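You operate a simulated robot arm through the tools that you are given. There is no shell and no other tool.

You run a simulated robot arm. Do the job below in one go: nothing can be reset, and whatever is moved stays where it is left.

TASK
Put the flake on slide 26 back in dish 26, then wipe the slide.
Fine: grey-pot tweezers and yellow cloth, both put back; close the dish. Set down upright: tweezers.

It is judged by the outcome, as a careful person would: the job done as asked, and still so three seconds after it is handed in. It fails if anything else is knocked over, pushed out of place, dropped, spilled or broken. Flat cloth is picked up by pressing the open fingertips on it (5 to 10 N) and closing them slowly along it; thin cloth reads only 2 to 8 mm in the jaws.

THE ROBOT
A 7-joint arm with a two-finger parallel gripper, fixed in place. Base frame: the origin is on the floor under the middle of its stand, x ahead of it, y to its left, z up; the work surface is at about z = 0.9. Readings come in m, rad, newtons and seconds.
With the tool pointing down near the work surface it reaches from about 0.1 to 0.64 m from the base axis. Its first joint turns from -1.152 to 1.152 rad. Payload 1.57 kg.
The TCP is the grasp point between the finger pads, 0.03 m short of the fingertips. In the tool frame z runs along the fingers and y along their closing line. The gripper opens to 0.08 m. The fingers are 0.017 m wide and 0.012 m thick; the gripper's body (0.04 by 0.082 m) begins 0.08 m behind the TCP.
Orientation is that of the tool frame in the base frame, as a unit quaternion [x, y, z, w]. With the fingers straight down and closing along the base's y, the tool's x points along the base's -x, its y along +y and its z along -z.

THE INTERFACE
- The arm moves only by the tool drive_tool. Its argument "steps" is a list that holds one entry, the list of rows, each a list of 6 numbers: the shift along the tool's x, y, z in m, then the turn, a rotation vector about the tool's x, y, z in rad. In form: [[[x, y, z, rx, ry, rz], ...]]. A call has 1 to 20 rows; each row shifts and turns the commanded pose from where the row before left it, along the tool's axes as they then stand. "hand" is the finger opening in m, from 0 to 0.08, set as the call begins (left out, the last holds). A row lasts 0.2 s, in which the tool goes at most 0.05 m and 0.15 rad; a call with a longer step from one row to the next is refused whole, and so is a gripper value outside its range. A pose out of reach is approached as far as the arm can. The call stops where the force on the tool passes 50 N (or 10 N more than at its start, if that is more) or the arm is blocked; 0.2 s more then pass. Each finger travels about 0.072 m/s and halts on what it meets, pressing with about 40 N; the grip force reading is that of the motor and also rises with nothing between the fingers. The clock runs only during rows and for 0.2 s after the last one: add rows that do not move to give the fingers time. The reply holds the time, the measured pose of the TCP, the force on the tool along the base axes, the opening and the grip force, in the units named above and with some noise, with the torque about the TCP (base axes, N m) and any sound that the robot's microphone picked up, and new pictures: "views" is both (left out), scene, wrist or none.
- Cameras (640 x 400 px; columns grow to the right, rows downward): "scene" is fixed at [0.06, 0.4318, 1.427]; the picture's right is [-0.75, -0.66, 0.00], its down [-0.36, 0.41, -0.84] and it looks along [0.55, -0.63, -0.54] (base axes); focal length 344 px, centre (320, 200). "wrist" rides on the gripper at [0.072, -0.006, -0.122] in the tool frame; the picture's right is [0.09, 1.00, 0.00], its down [-0.84, 0.08, -0.54] and it looks along [-0.54, 0.05, 0.84] (tool axes); focal length 238 px, centre (320, 200). There is no depth. A picture from a camera that has moved, and an enlarged one, comes with that camera's place and axes in the base frame and with its lens.
- zoom(camera, box): a new picture of the part [left, top, right, bottom] of that camera's present view, enlarged. It takes no simulated time.
- close_job(): hands the job in; it is judged then, once.

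Nothing tells you positions but the pictures and the camera data. Unless the task says otherwise, let go and move clear before handing in.

The tools are called after "Emit:" as a command line: name --argument value ..., lists and objects as JSON in quotes. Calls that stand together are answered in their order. drive_tool: Moves the arm, as the interface text tells. Its arguments: {"type":"object","properties":{"steps":{"type":"array","items":{"type":"array","items":{"type":"array","items":{"type":"number"}}}},"hand":{"type":"number"},"views":{"type":"string","enum":["both","scene","wrist","none"]}},"required":["steps"]} The other tools are called the same way: zoom (camera, box) takes an enlarged picture of a part of a camera's view; close_job () hands the job in.

At the start:

```text
clock: 0.0
position: [0.4242, -0.0085, 1.1735]
tcp_rot: [0.001, 1.0, 0.0, 0.001]
ft_force: [-0.7, -0.5, 0.5]
ft_torque: [0.03, 0.02, 0.02]
grip_width: 0.0799
grip_force: 0.0
```

scene: 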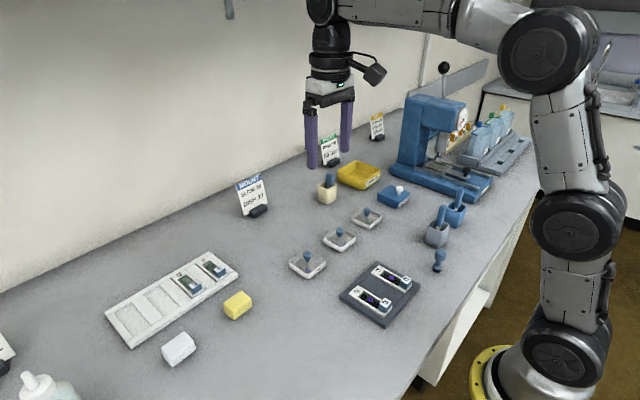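
wrist: 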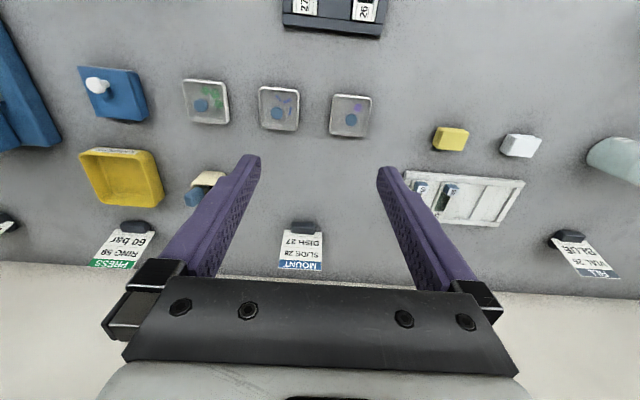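

I see a bench with three lidded dishes, a dark tray holding two slides, a white rack, a yellow and a white cloth block, and pots with tweezers. I'll zoom in on these before moving anything.

Emit:
zoom --camera "scene" --box '[280, 190, 440, 290]'

Emit:
zoom --camera "scene" --box '[330, 250, 430, 330]'

Emit:
zoom --camera "scene" --box '[400, 170, 500, 280]'

Emit:
zoom --camera "scene" --box '[90, 240, 270, 370]'

Emit:
zoom --camera "wrist" --box '[160, 0, 400, 150]'

Emit:
zoom --camera "wrist" --box '[390, 100, 560, 240]'

```text
4.00 times, centred on (360, 240) of scene
camera zoom: at [0.06, 0.4318, 1.427], right [-0.75, -0.66, 0.0], down [-0.36, 0.41, -0.84], along [0.55, -0.63, -0.54], focal length 1374 px, centre (160, 40)
```

zoom: 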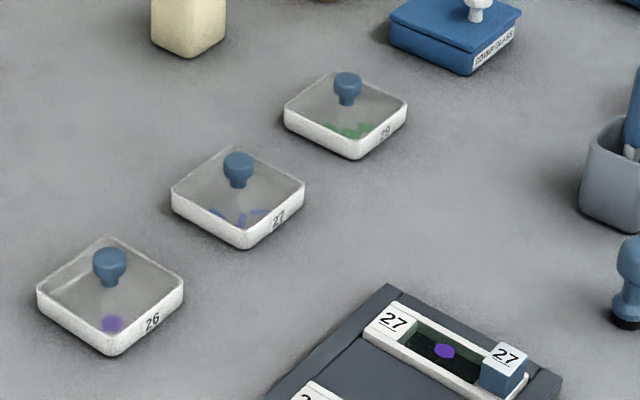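

```text
5.00 times, centred on (380, 290) of scene
camera zoom: at [0.06, 0.4318, 1.427], right [-0.75, -0.66, 0.0], down [-0.36, 0.41, -0.84], along [0.55, -0.63, -0.54], focal length 1718 px, centre (20, -250)
```

zoom: 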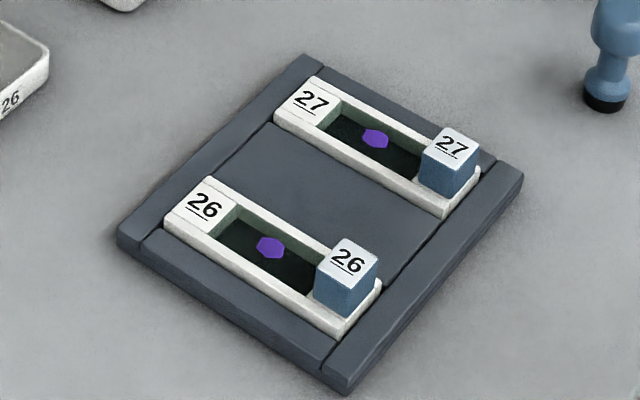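

```text
3.64 times, centred on (450, 225) of scene
camera zoom: at [0.06, 0.4318, 1.427], right [-0.75, -0.66, 0.0], down [-0.36, 0.41, -0.84], along [0.55, -0.63, -0.54], focal length 1249 px, centre (-153, 109)
```

zoom: 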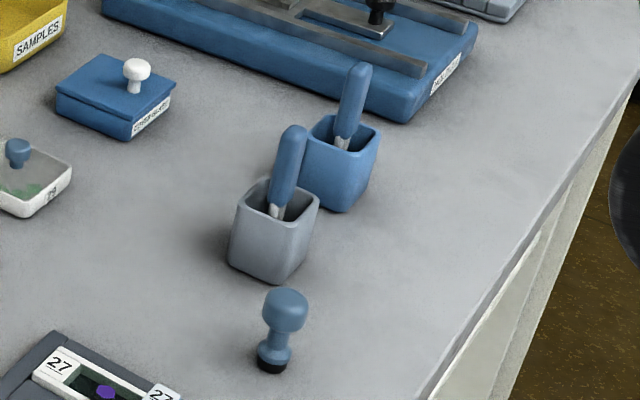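

```text
3.08 times, centred on (180, 305) of scene
camera zoom: at [0.06, 0.4318, 1.427], right [-0.75, -0.66, 0.0], down [-0.36, 0.41, -0.84], along [0.55, -0.63, -0.54], focal length 1057 px, centre (751, -123)
```

zoom: 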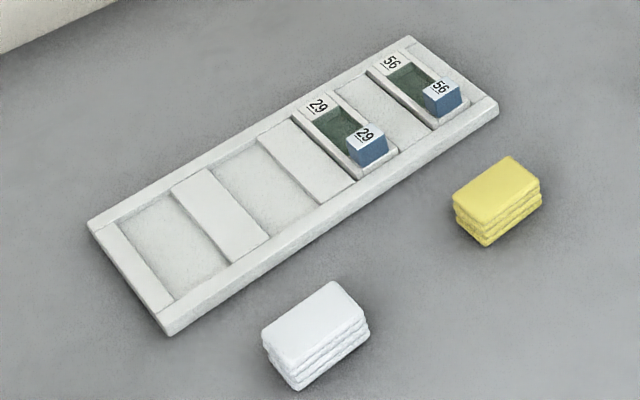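

```text
2.67 times, centred on (280, 75) of wrist
camera zoom: at [0.3524, -0.0152, 1.2951], right [-0.09, 1.0, 0.0], down [0.84, 0.08, 0.54], along [0.54, 0.05, -0.84], focal length 636 px, centre (427, 533)
```

zoom: 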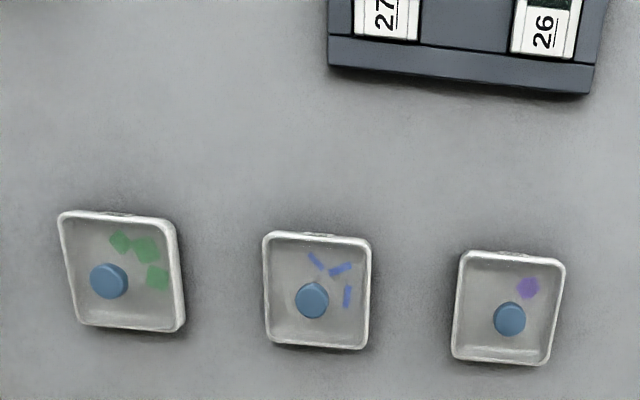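

```text
2.86 times, centred on (475, 170) of wrist
camera zoom: at [0.3524, -0.0152, 1.2951], right [-0.09, 1.0, 0.0], down [0.84, 0.08, 0.54], along [0.54, 0.05, -0.84], focal length 681 px, centre (-123, 286)
```

zoom: 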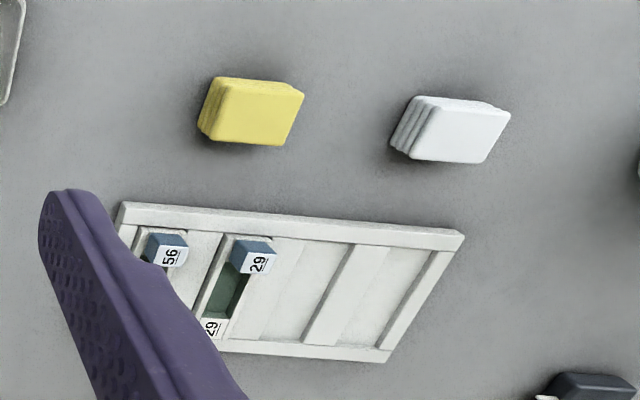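

The flake on slide 26 is a purple hexagon, in the tray at about (0.28, 0.035). Dish 26 is at about (0.44, 0.04) and the grey pot with its tweezers at about (0.27, -0.23). I'll move the wrist camera over the pot for a closer look.

Emit:
drive_tool --steps '[[[0.0257, -0.0367, 0.0, 0, 0, 0], [0.0257, -0.0367, 0.0, 0, 0, 0], [0.0257, -0.0367, 0.0, 0, 0, 0], [0.0257, -0.0367, 0.0, 0, 0, 0], [0.0257, -0.0367, 0.0, 0, 0, 0], [0.0257, -0.0367, 0.0, 0, 0, 0], [0, 0, 0, 0, 0, 0]]]'

```text
clock: 1.6
position: [0.2694, -0.2276, 1.1753]
tcp_rot: [0.0, 1.0, 0.001, 0.001]
ft_force: [-0.6, 0.1, -0.6]
ft_torque: [0.0, 0.02, 0.01]
grip_width: 0.0801
grip_force: 0.2
camera wrist: at [0.1987, -0.2352, 1.2967], right [-0.09, 1.0, 0.0], down [0.84, 0.08, 0.54], along [0.54, 0.05, -0.84], focal length 238 px, centre (320, 200)
```

scene: 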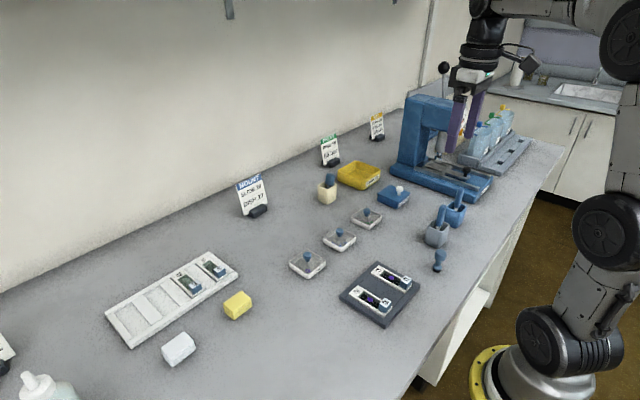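
wrist: 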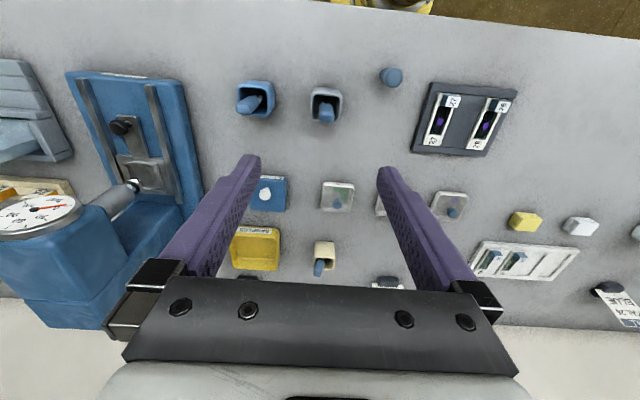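

The grey pot is directly below and slightly toward the base. I'll zoom in on the tweezers, the slides and the dishes.

Emit:
zoom --camera "wrist" --box '[285, 60, 405, 140]'

Emit:
zoom --camera "wrist" --box '[400, 70, 528, 170]'

Emit:
zoom --camera "scene" --box '[415, 180, 479, 280]'

```text
5.00 times, centred on (345, 100) of wrist
camera zoom: at [0.1987, -0.2352, 1.2967], right [-0.09, 1.0, 0.0], down [0.84, 0.08, 0.54], along [0.54, 0.05, -0.84], focal length 1192 px, centre (195, 700)
```

zoom: 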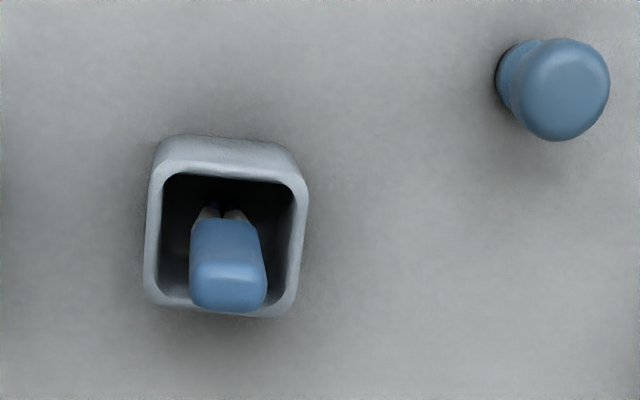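

```text
4.00 times, centred on (464, 120) of wrist
camera zoom: at [0.1987, -0.2352, 1.2967], right [-0.09, 1.0, 0.0], down [0.84, 0.08, 0.54], along [0.54, 0.05, -0.84], focal length 953 px, centre (-256, 520)
```

zoom: 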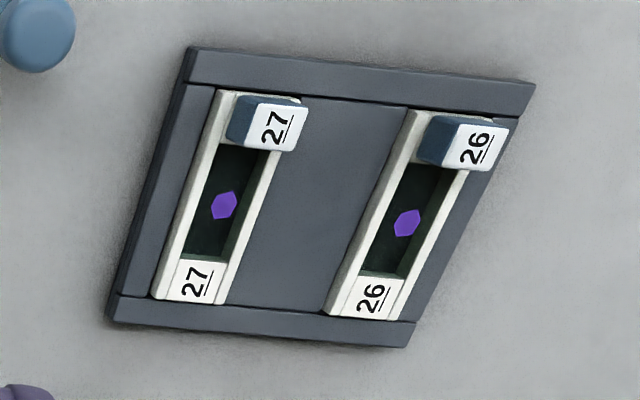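

```text
4.00 times, centred on (447, 230) of scene
camera zoom: at [0.06, 0.4318, 1.427], right [-0.75, -0.66, 0.0], down [-0.36, 0.41, -0.84], along [0.55, -0.63, -0.54], focal length 1374 px, centre (-188, 80)
```

zoom: 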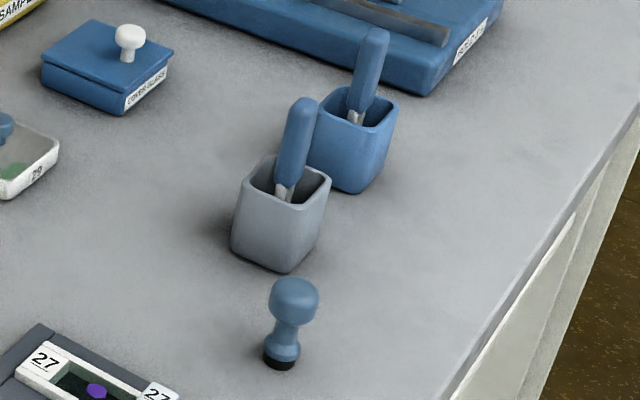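

The tweezers' handle top is at about (0.270, -0.2205, 1.005), nearly upright, with its width along y. Next I'll go over dish 26 to look at its lid knob.

Emit:
drive_tool --steps '[[[-0.0213, 0.03345, 0.0144, 0, 0, 0], [-0.0213, 0.03345, 0.0144, 0, 0, 0], [-0.0213, 0.03345, 0.0144, 0, 0, 0], [-0.0213, 0.03345, 0.0144, 0, 0, 0], [-0.0213, 0.03345, 0.0144, 0, 0, 0], [-0.0213, 0.03345, 0.0144, 0, 0, 0], [-0.0213, 0.03345, 0.0144, 0, 0, 0], [-0.0213, 0.03345, 0.0144, 0, 0, 0], [0, 0, 0, 0, 0, 0]]]'

```text
clock: 3.6
position: [0.4386, 0.0403, 1.0577]
tcp_rot: [0.0, 1.0, 0.0, 0.001]
ft_force: [0.1, -0.1, -0.7]
ft_torque: [-0.01, -0.01, 0.03]
grip_width: 0.08
grip_force: 0.0
camera wrist: at [0.3671, 0.0332, 1.1792], right [-0.09, 1.0, 0.0], down [0.84, 0.08, 0.54], along [0.54, 0.05, -0.84], focal length 238 px, centre (320, 200)
```

scene: 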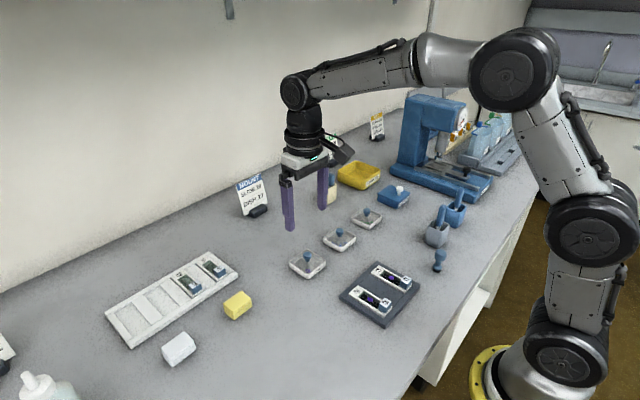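
wrist: 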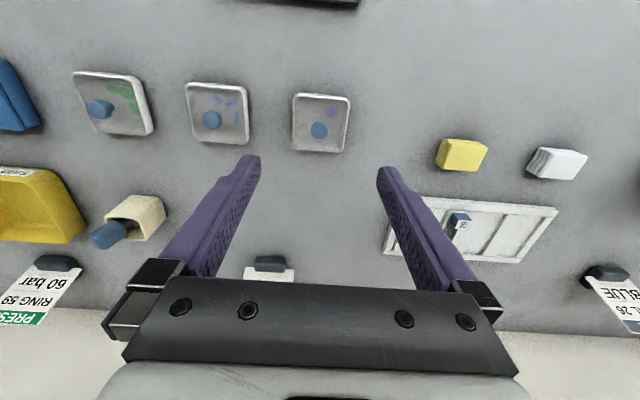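

Emit:
zoom --camera "wrist" --box '[272, 80, 368, 160]'

Emit:
zoom --camera "scene" --box '[275, 235, 339, 285]'

Emit:
zoom --camera "wrist" --box '[420, 110, 610, 220]'

```text
5.00 times, centred on (320, 120) of wrist
camera zoom: at [0.3671, 0.0332, 1.1792], right [-0.09, 1.0, 0.0], down [0.84, 0.08, 0.54], along [0.54, 0.05, -0.84], focal length 1192 px, centre (320, 600)
```

zoom: 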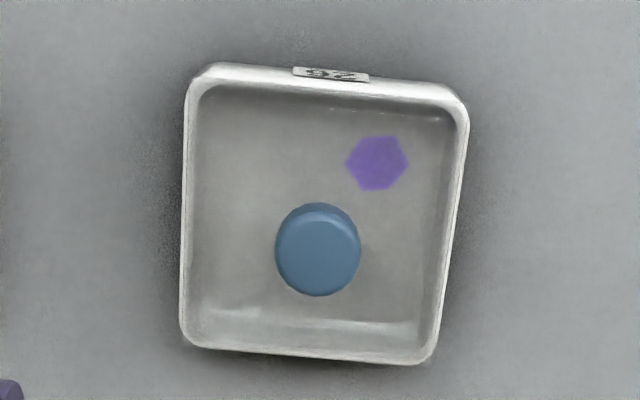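

```text
8.00 times, centred on (307, 260) of scene
camera zoom: at [0.06, 0.4319, 1.427], right [-0.75, -0.66, 0.0], down [-0.36, 0.41, -0.84], along [0.55, -0.63, -0.54], focal length 2748 px, centre (424, -280)
```

zoom: 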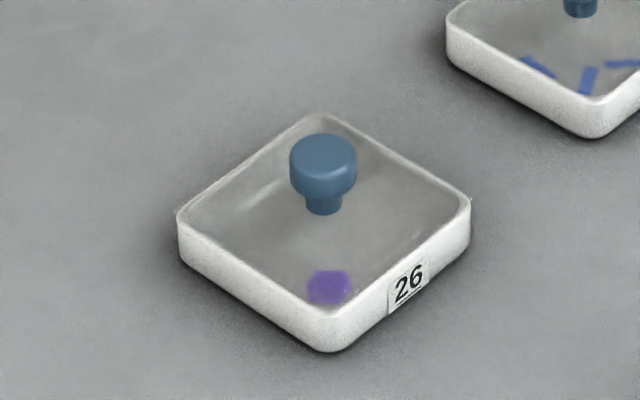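

```text
3.37 times, centred on (515, 165) of wrist
camera zoom: at [0.3671, 0.0332, 1.1792], right [-0.09, 1.0, 0.0], down [0.84, 0.08, 0.54], along [0.54, 0.05, -0.84], focal length 803 px, centre (-337, 318)
```

zoom: 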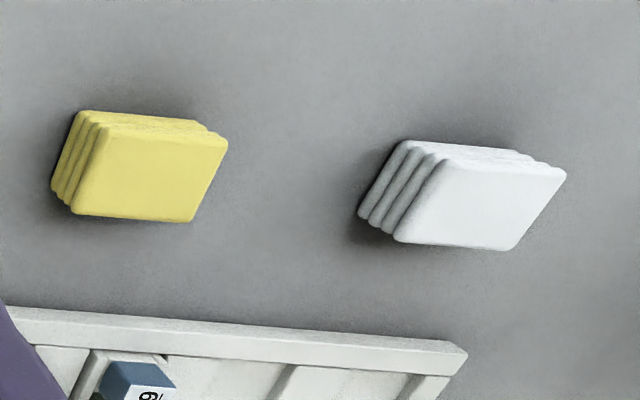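

Dish 26 is centred near (0.438, 0.0395), its rim at about z 0.918 and the knob head at about z 0.93 to 0.94. I'll narrow the fingers and come down around the knob.

Emit:
drive_tool --steps '[[[0.001, 0, 0.03, 0, 0, 0], [0.001, 0, 0.03, 0, 0, 0], [0, 0, 0.02, 0, 0, 0], [0, 0, 0.008, 0, 0, 0], [0, 0, 0, 0, 0, 0]]]' --hand 0.036

```text
clock: 4.8
position: [0.4372, 0.0402, 0.9692]
tcp_rot: [0.0, 1.0, -0.001, 0.001]
ft_force: [1.1, -0.3, 0.5]
ft_torque: [-0.03, -0.04, -0.01]
grip_width: 0.036
grip_force: 0.0
camera wrist: at [0.3655, 0.033, 1.0912], right [-0.09, 1.0, 0.0], down [0.84, 0.08, 0.54], along [0.54, 0.05, -0.84], focal length 238 px, centre (320, 200)
```

scene: 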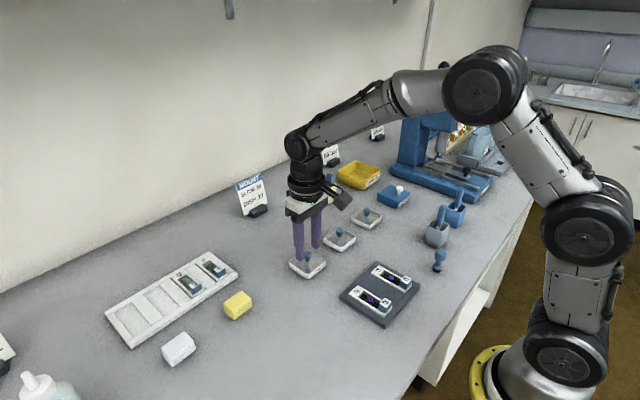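
wrist: 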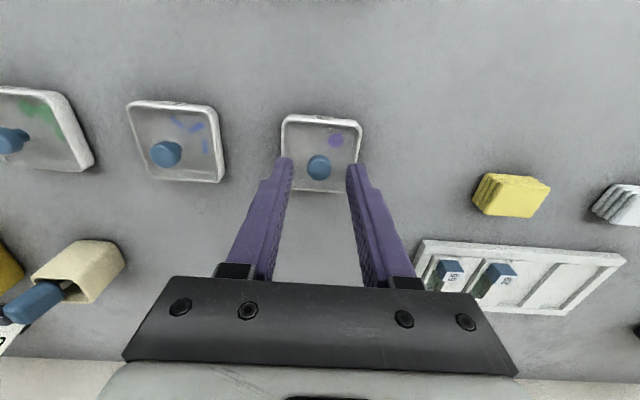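

Emit:
zoom --camera "wrist" --box '[256, 100, 384, 200]'

Emit:
zoom --camera "scene" --box '[275, 215, 339, 285]'

```text
4.00 times, centred on (320, 150) of wrist
camera zoom: at [0.3655, 0.033, 1.0912], right [-0.09, 1.0, 0.0], down [0.84, 0.08, 0.54], along [0.54, 0.05, -0.84], focal length 953 px, centre (320, 400)
```

zoom: 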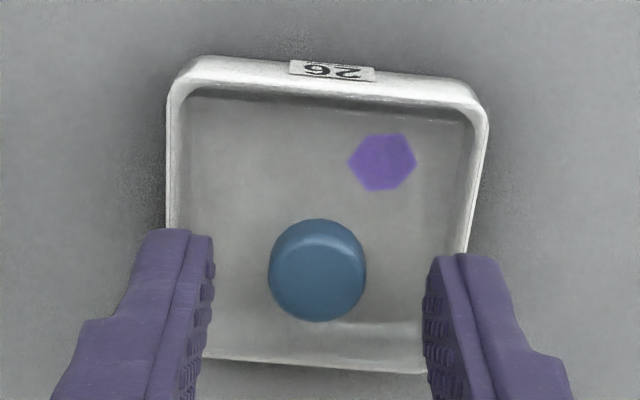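

```text
5.71 times, centred on (307, 250) of scene
camera zoom: at [0.06, 0.4318, 1.427], right [-0.75, -0.66, 0.0], down [-0.36, 0.41, -0.84], along [0.55, -0.63, -0.54], focal length 1963 px, centre (394, -86)
```

zoom: 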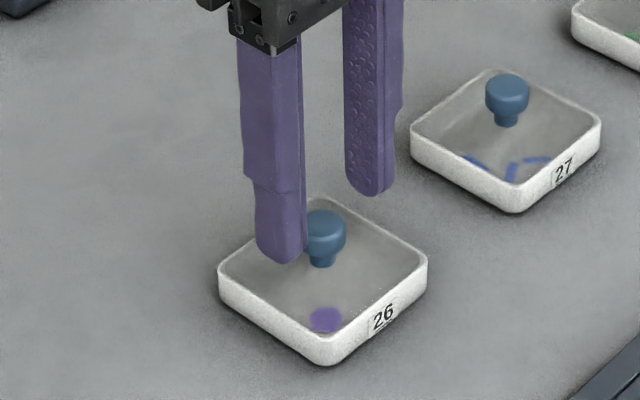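

The fingers straddle the knob evenly. I'll go down 13 mm and close on it.

Emit:
drive_tool --steps '[[[0, 0, 0.007, 0, 0, 0], [0, 0, 0.006, 0, 0, 0], [0, 0, 0, 0, 0, 0]]]' --views "none"

Emit:
drive_tool --steps '[[[0, 0, 0, 0, 0, 0], [0, 0, 0, 0, 0, 0], [0, 0, 0, 0, 0, 0]]]' --hand 0.0

```text
clock: 5.6
position: [0.4375, 0.0387, 0.9569]
tcp_rot: [0.0, 1.0, -0.001, 0.001]
ft_force: [0.6, 0.1, 0.3]
ft_torque: [-0.01, 0.0, 0.0]
grip_width: 0.0361
grip_force: 0.0
```

```text
clock: 6.4
position: [0.4375, 0.0389, 0.9577]
tcp_rot: [0.0, 1.0, 0.0, 0.0]
ft_force: [-0.2, -0.4, -0.5]
ft_torque: [-0.02, -0.01, -0.02]
grip_width: 0.0129
grip_force: 29.7
heard: snap
camera wrist: at [0.366, 0.0323, 1.0787], right [-0.09, 1.0, 0.0], down [0.84, 0.08, 0.54], along [0.54, 0.05, -0.84], focal length 238 px, centre (320, 200)
```

scene: 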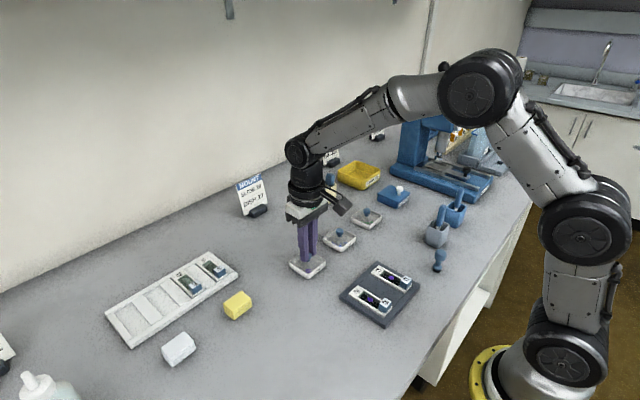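
wrist: 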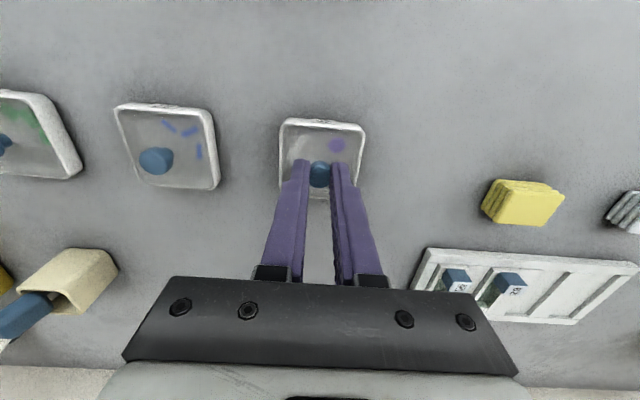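

The fingers hold at 12.9 mm, and I heard a snap. I'll check the lid before lifting.

Emit:
zoom --camera "wrist" --box '[256, 100, 384, 200]'

Emit:
zoom --camera "scene" --box '[275, 225, 339, 285]'

```text
4.00 times, centred on (320, 150) of wrist
camera zoom: at [0.366, 0.0323, 1.0787], right [-0.09, 1.0, 0.0], down [0.84, 0.08, 0.54], along [0.54, 0.05, -0.84], focal length 953 px, centre (320, 400)
```

zoom: 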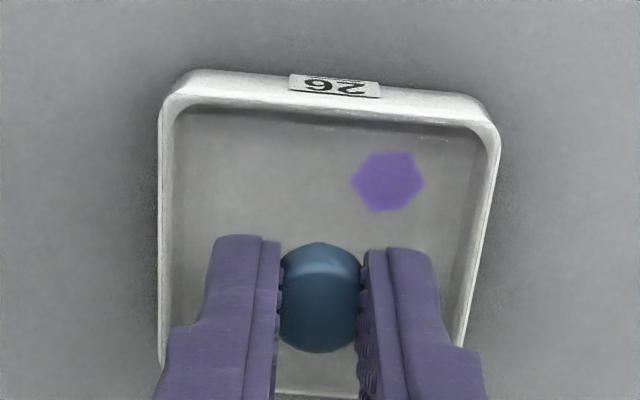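

```text
6.67 times, centred on (307, 255) of scene
camera zoom: at [0.06, 0.4318, 1.427], right [-0.75, -0.66, 0.0], down [-0.36, 0.41, -0.84], along [0.55, -0.63, -0.54], focal length 2290 px, centre (407, -167)
```

zoom: 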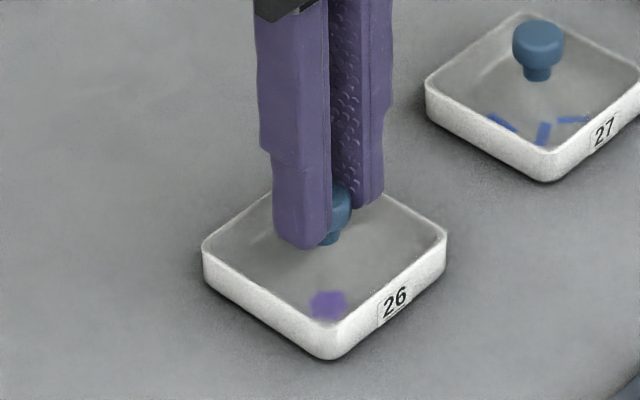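

The lid looks intact and the grip is centred on the knob. I'll lift slowly and check that only the lid comes up.

Emit:
drive_tool --steps '[[[0, 0, -0.005, 0, 0, 0], [0, 0, -0.01, 0, 0, 0], [0, 0, -0.015, 0, 0, 0], [0, 0, 0, 0, 0, 0]]]'

```text
clock: 7.4
position: [0.4376, 0.0396, 0.9876]
tcp_rot: [-0.001, 1.0, -0.002, 0.001]
ft_force: [-0.5, -0.6, 0.0]
ft_torque: [0.0, -0.01, -0.01]
grip_width: 0.0125
grip_force: 29.7
camera wrist: at [0.3668, 0.0326, 1.1084], right [-0.09, 1.0, 0.0], down [0.84, 0.08, 0.54], along [0.54, 0.05, -0.84], focal length 238 px, centre (320, 200)
```

scene: 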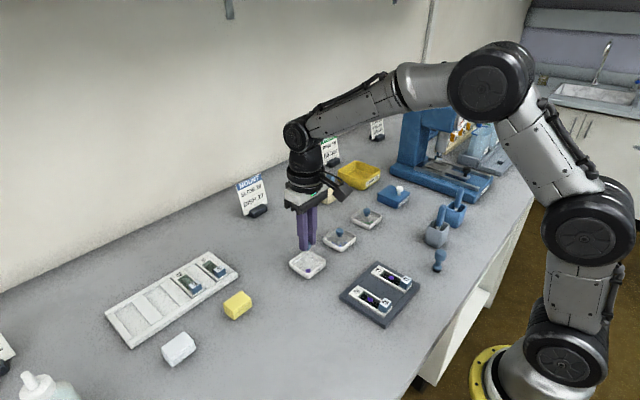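
wrist: 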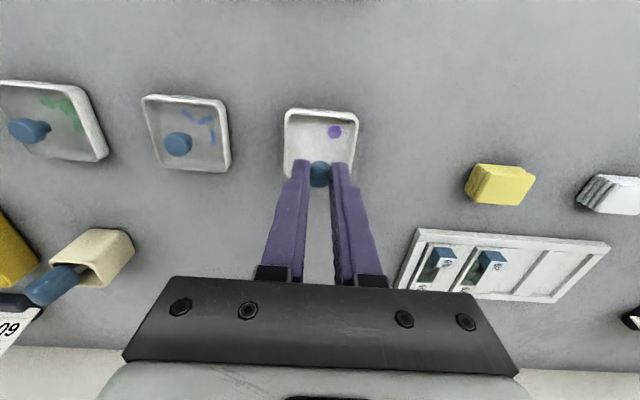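

Emit:
zoom --camera "scene" --box '[275, 215, 339, 285]'

Emit:
zoom --camera "wrist" --box '[256, 95, 384, 195]'

```text
5.71 times, centred on (307, 250) of scene
camera zoom: at [0.06, 0.4318, 1.427], right [-0.75, -0.66, 0.0], down [-0.36, 0.41, -0.84], along [0.55, -0.63, -0.54], focal length 1963 px, centre (394, -86)
```

zoom: 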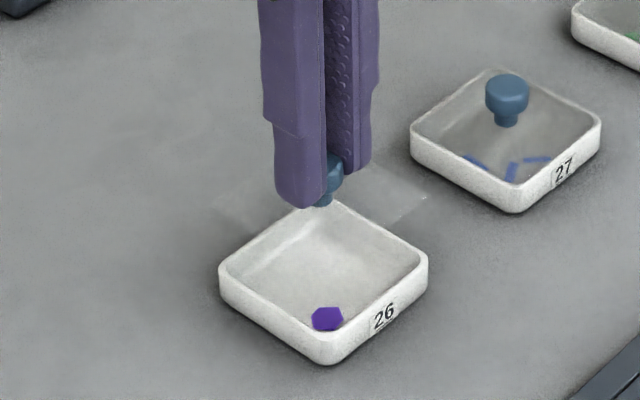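

```text
4.00 times, centred on (320, 145) of wrist
camera zoom: at [0.3668, 0.0326, 1.1084], right [-0.09, 1.0, 0.0], down [0.84, 0.08, 0.54], along [0.54, 0.05, -0.84], focal length 953 px, centre (320, 420)
```

zoom: 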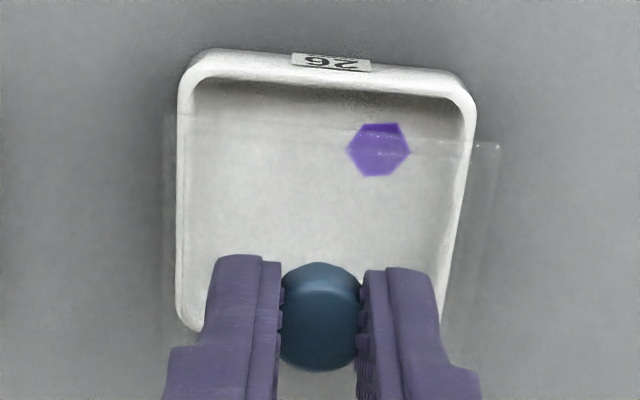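

The lid is up and the dish stays put with its one flake inside. I'll set the lid on clear bench at about (0.405, 0.125).

Emit:
drive_tool --steps '[[[0.008, 0.0214, 0, 0, 0, 0], [0.008, 0.0214, 0, 0, 0, 0], [0.008, 0.0214, 0, 0, 0, 0], [0.0086, 0.0214, 0, 0, 0, 0], [0, 0, 0.02, 0, 0, 0], [0, 0, 0.015, 0, 0, 0], [0, 0, 0.004, 0, 0, 0], [0, 0, 0, 0, 0, 0]]]'

```text
clock: 9.2
position: [0.4047, 0.1243, 0.9483]
tcp_rot: [0.0, 1.0, 0.0, 0.001]
ft_force: [-0.4, -0.2, 0.5]
ft_torque: [-0.04, 0.01, -0.01]
grip_width: 0.0127
grip_force: 29.7
camera wrist: at [0.3345, 0.1182, 1.0695], right [-0.09, 1.0, 0.0], down [0.84, 0.08, 0.54], along [0.54, 0.05, -0.84], focal length 238 px, centre (320, 200)
```

scene: 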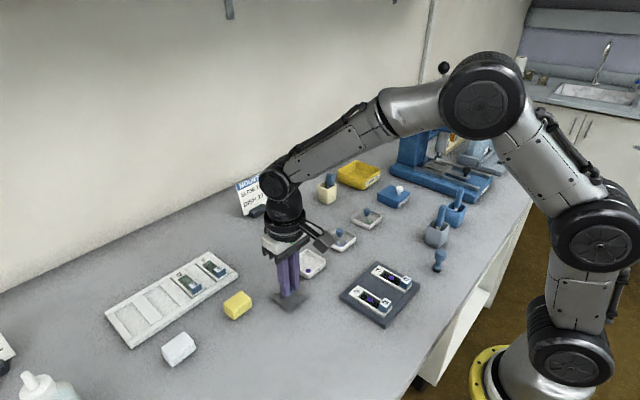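
wrist: 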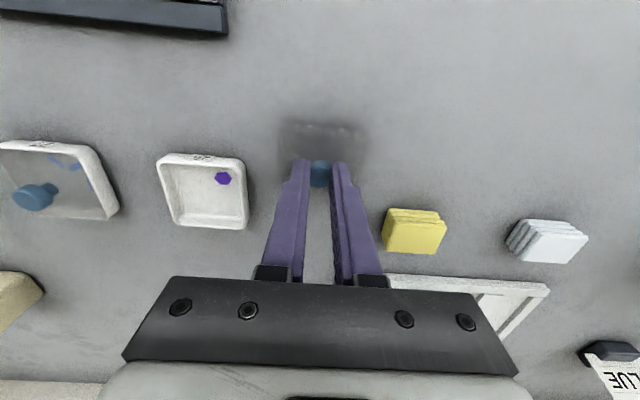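

The lid hovers a few millimetres above the bench. I'll ease it down in small steps and watch the force.

Emit:
drive_tool --steps '[[[0, 0, 0.003, 0, 0, 0], [0, 0, 0.002, 0, 0, 0], [0, 0, 0, 0, 0, 0]]]' --views "none"

Emit:
drive_tool --steps '[[[0, 0, 0.0015, 0, 0, 0], [0, 0, 0, 0, 0, 0]]]' --views "none"

Emit:
drive_tool --steps '[[[0, 0, 0.0015, 0, 0, 0], [0, 0, 0, 0, 0, 0]]]' --views "scene"

```text
clock: 10.0
position: [0.4064, 0.1244, 0.9435]
tcp_rot: [0.0, 1.0, 0.001, 0.0]
ft_force: [-0.2, 0.6, 1.7]
ft_torque: [0.08, 0.01, -0.01]
grip_width: 0.0125
grip_force: 29.4
```

```text
clock: 10.6
position: [0.4067, 0.1254, 0.9443]
tcp_rot: [0.0, 1.0, 0.001, 0.003]
ft_force: [-3.6, 0.0, 14.5]
ft_torque: [-0.01, 0.13, -0.01]
grip_width: 0.0129
grip_force: 29.2
```

```text
clock: 11.2
position: [0.4072, 0.1249, 0.9425]
tcp_rot: [0.0, 1.0, 0.001, 0.004]
ft_force: [-4.6, 1.5, 31.9]
ft_torque: [-0.02, 0.15, 0.04]
grip_width: 0.0125
grip_force: 29.8
```

scene: 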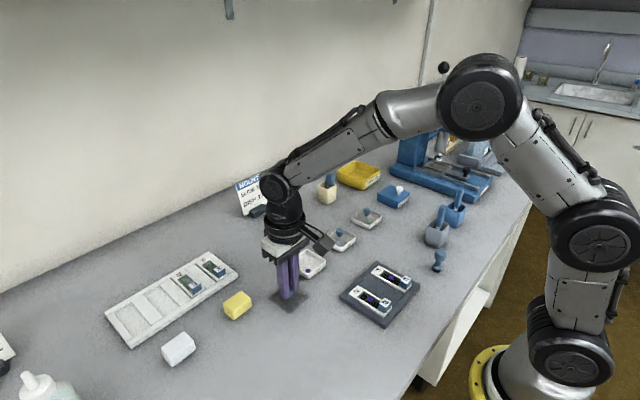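

The lid touches down at TCP z of about 0.944, and I'm now pressing at 32 N. I'll back off 2.5 mm, then open.

Emit:
drive_tool --steps '[[[0, 0, -0.0025, 0, 0, 0], [0, 0, 0, 0, 0, 0]]]' --views "none"

Emit:
drive_tool --steps '[[[0, 0, 0, 0, 0, 0], [0, 0, 0, 0, 0, 0], [0, 0, 0, 0, 0, 0]]]' --hand 0.036 --views "none"

Emit:
drive_tool --steps '[[[0, 0, -0.01, 0, 0, 0], [0, 0, -0.03, 0, 0, 0], [0, 0, -0.04, 0, 0, 0], [0, 0, -0.04, 0, 0, 0], [0, 0, 0, 0, 0, 0]]]'

```text
clock: 11.8
position: [0.4066, 0.1248, 0.9422]
tcp_rot: [0.001, 1.0, -0.001, 0.001]
ft_force: [6.5, -2.3, 15.0]
ft_torque: [-0.16, -0.32, 0.02]
grip_width: 0.0125
grip_force: 30.1
```

```text
clock: 12.6
position: [0.4061, 0.1248, 0.9422]
tcp_rot: [0.001, 1.0, -0.001, 0.001]
ft_force: [1.0, -0.1, -0.3]
ft_torque: [0.01, 0.01, 0.0]
grip_width: 0.036
grip_force: 0.0
```

```text
clock: 13.8
position: [0.4071, 0.1253, 1.0629]
tcp_rot: [0.0, 1.0, -0.001, 0.0]
ft_force: [0.2, 0.1, -0.3]
ft_torque: [-0.01, 0.0, -0.05]
grip_width: 0.0361
grip_force: 0.1
camera wrist: at [0.3363, 0.119, 1.1845], right [-0.09, 1.0, 0.0], down [0.84, 0.08, 0.54], along [0.54, 0.05, -0.84], focal length 238 px, centre (320, 200)
```

scene: 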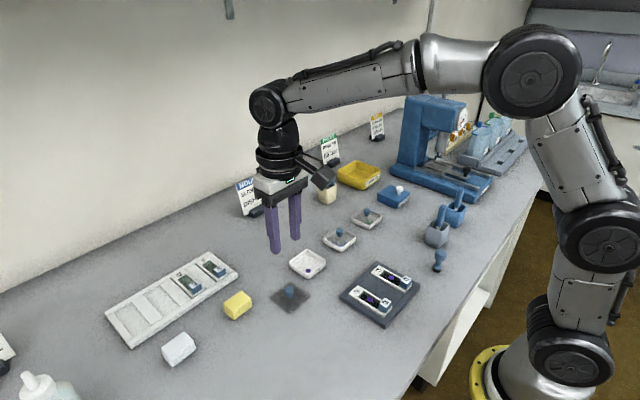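
wrist: 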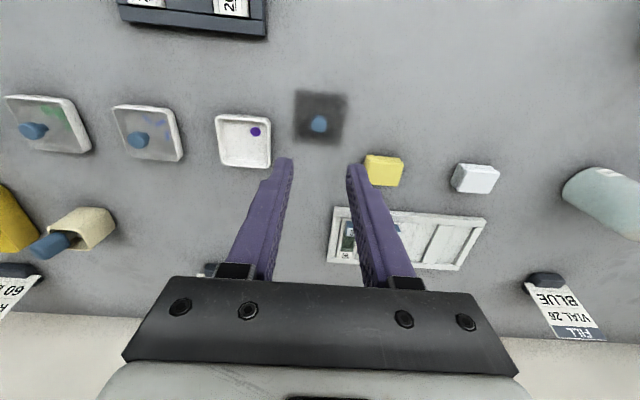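

The lid is flat on the bench at about (0.4065, 0.125), clear of everything. Next I'll travel to just above the tweezers in the grey pot.

Emit:
drive_tool --steps '[[[0.01375, -0.03455, -0.004, 0, 0, 0], [0.01375, -0.03455, -0.004, 0, 0, 0], [0.01375, -0.03455, -0.004, 0, 0, 0], [0.01375, -0.03455, -0.004, 0, 0, 0], [0.01375, -0.03455, -0.004, 0, 0, 0], [0.01375, -0.03455, -0.004, 0, 0, 0], [0.01375, -0.03455, -0.004, 0, 0, 0], [0.01375, -0.03455, -0.004, 0, 0, 0], [0.01375, -0.03455, -0.004, 0, 0, 0], [0.01375, -0.03455, 0, 0, 0, 0], [0, 0, 0, 0, 0, 0]]]'

```text
clock: 16.2
position: [0.2668, -0.2186, 1.1005]
tcp_rot: [-0.001, 1.0, -0.001, 0.001]
ft_force: [-0.4, -0.8, 0.3]
ft_torque: [0.0, 0.02, 0.0]
grip_width: 0.0359
grip_force: 0.1
camera wrist: at [0.1967, -0.2267, 1.2219], right [-0.09, 1.0, 0.0], down [0.84, 0.08, 0.54], along [0.54, 0.05, -0.84], focal length 238 px, centre (320, 200)
```

scene: 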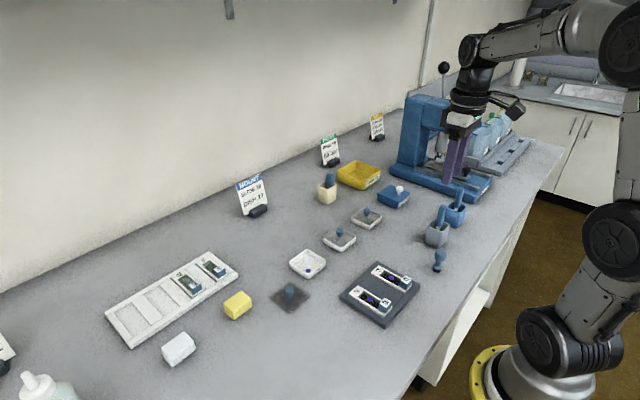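
wrist: 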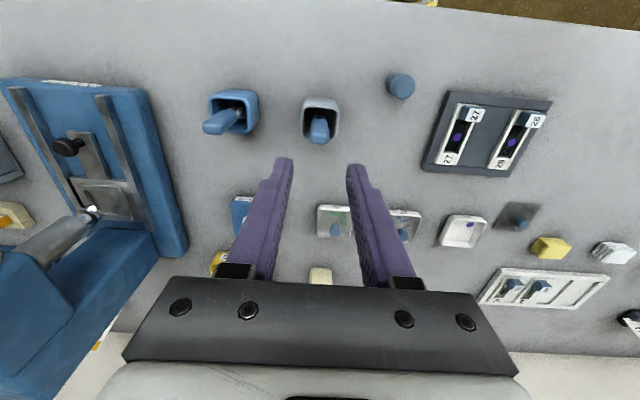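

Emit:
zoom --camera "wrist" --box '[272, 80, 368, 155]'

Emit:
zoom --camera "scene" --box '[412, 190, 476, 260]'

Emit:
zoom --camera "wrist" --box '[420, 80, 560, 180]'

```text
5.33 times, centred on (320, 118) of wrist
camera zoom: at [0.1967, -0.2267, 1.2219], right [-0.09, 1.0, 0.0], down [0.84, 0.08, 0.54], along [0.54, 0.05, -0.84], focal length 1271 px, centre (320, 640)
```

zoom: 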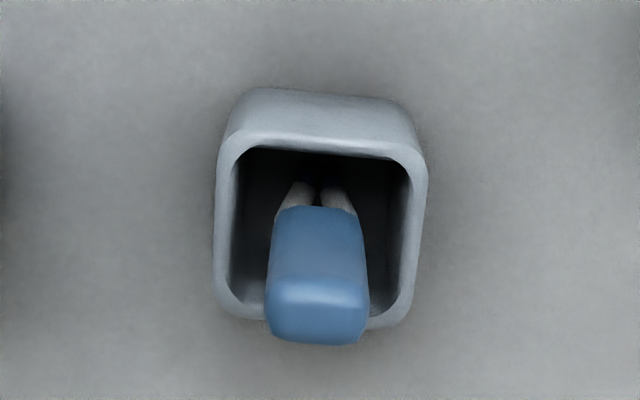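

```text
5.71 times, centred on (444, 225) of scene
camera zoom: at [0.06, 0.4318, 1.427], right [-0.75, -0.66, 0.0], down [-0.36, 0.41, -0.84], along [0.55, -0.63, -0.54], focal length 1963 px, centre (-389, 57)
```

zoom: 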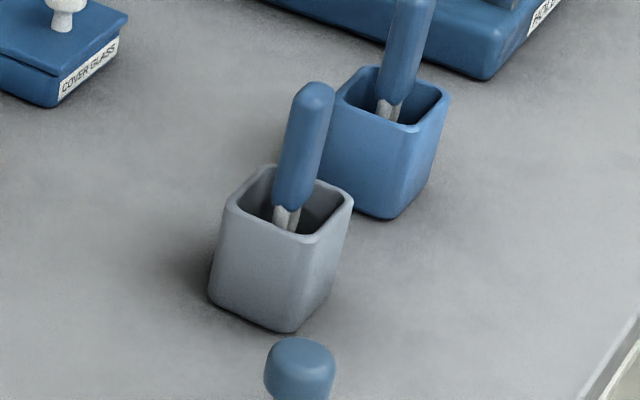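

```text
4.00 times, centred on (490, 130) of wrist
camera zoom: at [0.1967, -0.2267, 1.2219], right [-0.09, 1.0, 0.0], down [0.84, 0.08, 0.54], along [0.54, 0.05, -0.84], focal length 953 px, centre (-360, 480)
```

zoom: 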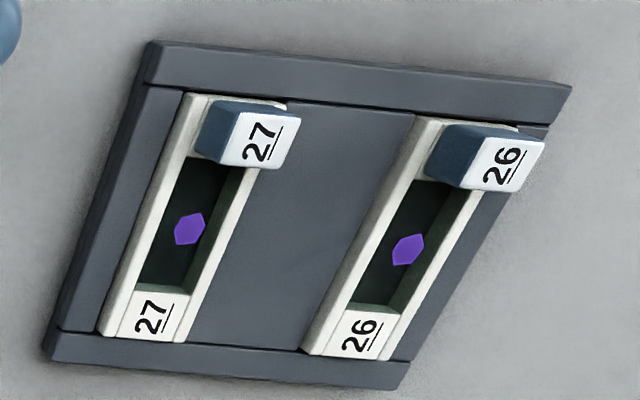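

The tweezers stand vertically in the middle of the grey pot: handle centre at about (0.269, -0.221), top near z 1.005, and pot rim near z 0.95. I'll come down around the handle in stages.

Emit:
drive_tool --steps '[[[-0.002, -0.001, 0.02, 0, 0, 0], [0, 0, 0.03, 0, 0, 0], [0, 0, 0.025, 0, 0, 0], [0, 0, 0, 0, 0, 0]]]'

Emit:
zoom --camera "wrist" --box '[256, 120, 384, 200]'

Emit:
zoom --camera "scene" --box '[412, 170, 476, 260]'

```text
clock: 17.2
position: [0.2703, -0.22, 1.0237]
tcp_rot: [0.0, 1.0, 0.0, 0.0]
ft_force: [0.4, -0.6, 0.0]
ft_torque: [-0.01, -0.02, 0.0]
grip_width: 0.036
grip_force: 0.1
camera wrist: at [0.1991, -0.2263, 1.1447], right [-0.09, 1.0, 0.0], down [0.84, 0.08, 0.54], along [0.54, 0.05, -0.84], focal length 238 px, centre (320, 200)
```

scene: 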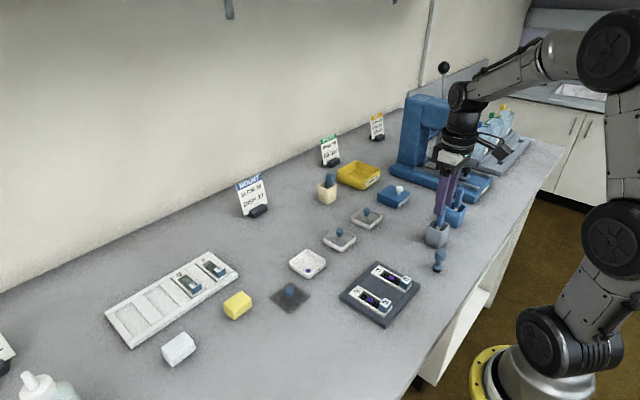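
wrist: 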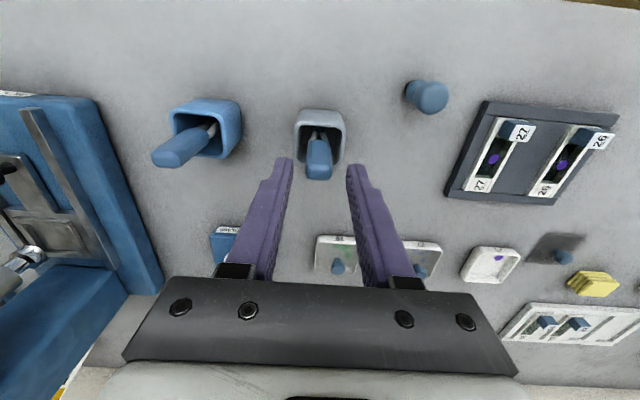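

```text
5.00 times, centred on (320, 160) of wrist
camera zoom: at [0.1991, -0.2263, 1.1447], right [-0.09, 1.0, 0.0], down [0.84, 0.08, 0.54], along [0.54, 0.05, -0.84], focal length 1192 px, centre (320, 400)
```

zoom: 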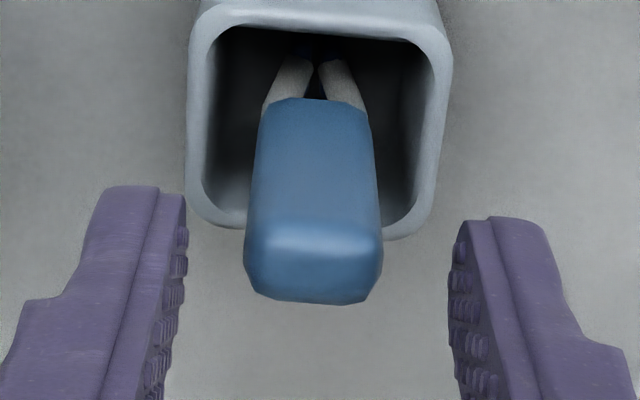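

```text
4.44 times, centred on (444, 215) of scene
camera zoom: at [0.06, 0.4318, 1.427], right [-0.75, -0.66, 0.0], down [-0.36, 0.41, -0.84], along [0.55, -0.63, -0.54], focal length 1527 px, centre (-231, 133)
```

zoom: 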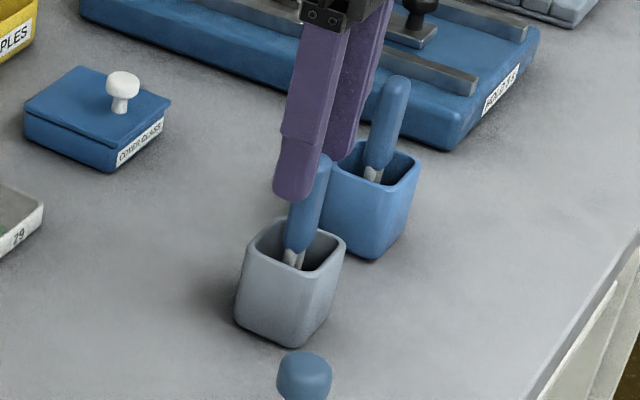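

The fingers are centred on the handle. I'll go down to a TCP height of about 0.987, then close gradually.

Emit:
drive_tool --steps '[[[0, -0.0005, 0.02, 0, 0, 0], [0, 0, 0.016, 0, 0, 0], [0, 0, 0, 0, 0, 0]]]'

Emit:
zoom --camera "wrist" --box '[256, 120, 384, 200]'

Emit:
zoom --camera "scene" --box '[412, 170, 476, 260]'

```text
clock: 18.0
position: [0.2703, -0.2188, 0.987]
tcp_rot: [0.0, 1.0, -0.001, 0.001]
ft_force: [-0.5, -0.6, -0.9]
ft_torque: [0.02, -0.01, -0.03]
grip_width: 0.036
grip_force: 0.0
camera wrist: at [0.1991, -0.2269, 1.1086], right [-0.09, 1.0, 0.0], down [0.84, 0.08, 0.54], along [0.54, 0.05, -0.84], focal length 238 px, centre (320, 200)
```

scene: 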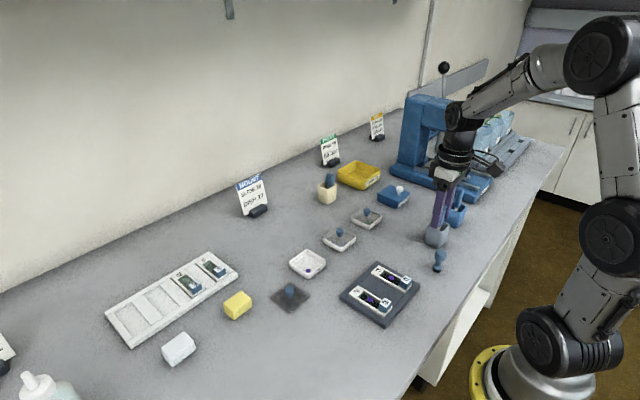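
wrist: 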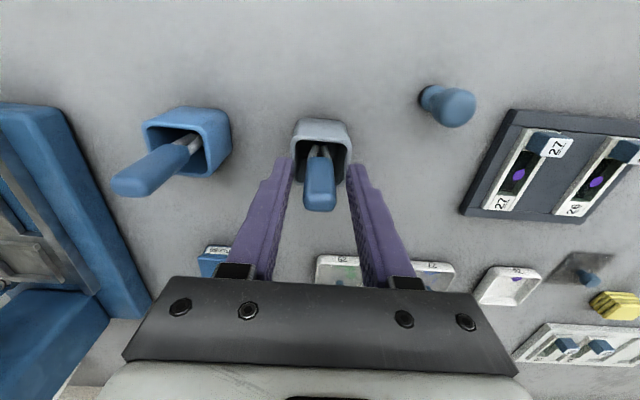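

```text
5.00 times, centred on (320, 160) of wrist
camera zoom: at [0.1991, -0.2269, 1.1086], right [-0.09, 1.0, 0.0], down [0.84, 0.08, 0.54], along [0.54, 0.05, -0.84], focal length 1192 px, centre (320, 400)
```

zoom: 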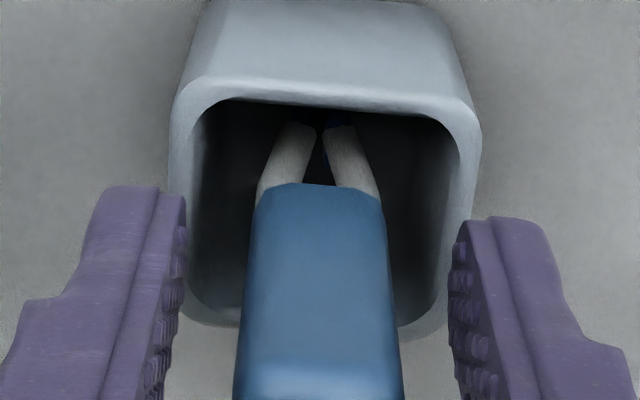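

```text
4.44 times, centred on (444, 215) of scene
camera zoom: at [0.06, 0.4318, 1.427], right [-0.75, -0.66, 0.0], down [-0.36, 0.41, -0.84], along [0.55, -0.63, -0.54], focal length 1527 px, centre (-231, 133)
```

zoom: 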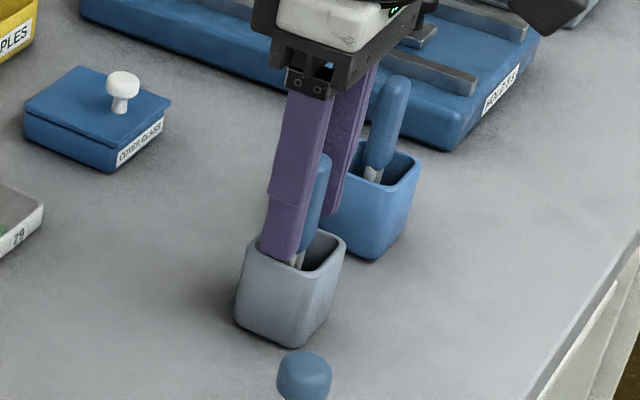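

The handle is centred between the fingers. I'll close stepwise to see how the tweezers respond to the squeeze.

Emit:
drive_tool --steps '[[[0, 0, 0, 0, 0, 0], [0, 0, 0, 0, 0, 0]]]' --hand 0.018 --views "none"

Emit:
drive_tool --steps '[[[0, 0, 0, 0, 0, 0], [0, 0, 0, 0, 0, 0]]]' --hand 0.015 --views "wrist"

Emit:
zoom --camera "wrist" --box '[256, 120, 384, 200]'

```text
clock: 18.6
position: [0.2703, -0.2208, 0.9877]
tcp_rot: [0.001, 1.0, 0.0, 0.001]
ft_force: [0.0, 0.3, -1.3]
ft_torque: [-0.02, -0.01, 0.01]
grip_width: 0.0188
grip_force: 0.3
```

```text
clock: 19.2
position: [0.2702, -0.2191, 0.9873]
tcp_rot: [0.0, 1.0, -0.001, 0.001]
ft_force: [-0.5, 0.1, 0.0]
ft_torque: [0.0, 0.02, -0.04]
grip_width: 0.018
grip_force: 33.1
camera wrist: at [0.1991, -0.2269, 1.1088], right [-0.09, 1.0, 0.0], down [0.84, 0.08, 0.54], along [0.54, 0.05, -0.84], focal length 238 px, centre (320, 200)
```

wrist: 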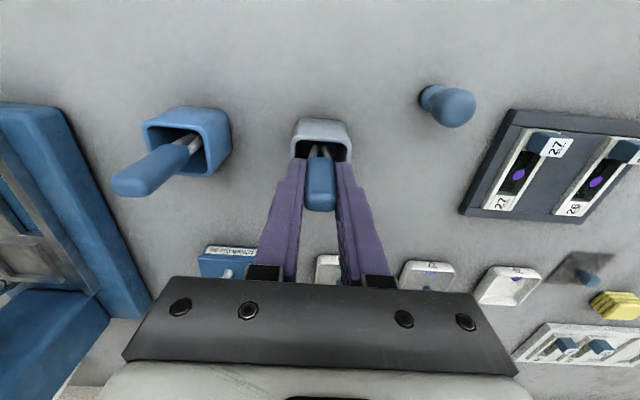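

```text
5.00 times, centred on (320, 160) of wrist
camera zoom: at [0.1991, -0.2269, 1.1088], right [-0.09, 1.0, 0.0], down [0.84, 0.08, 0.54], along [0.54, 0.05, -0.84], focal length 1192 px, centre (320, 400)
```

zoom: 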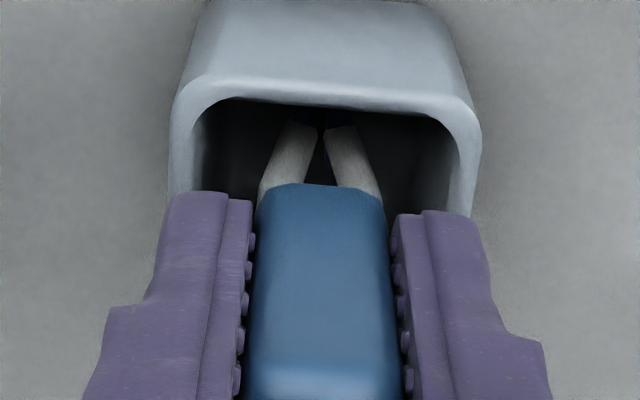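

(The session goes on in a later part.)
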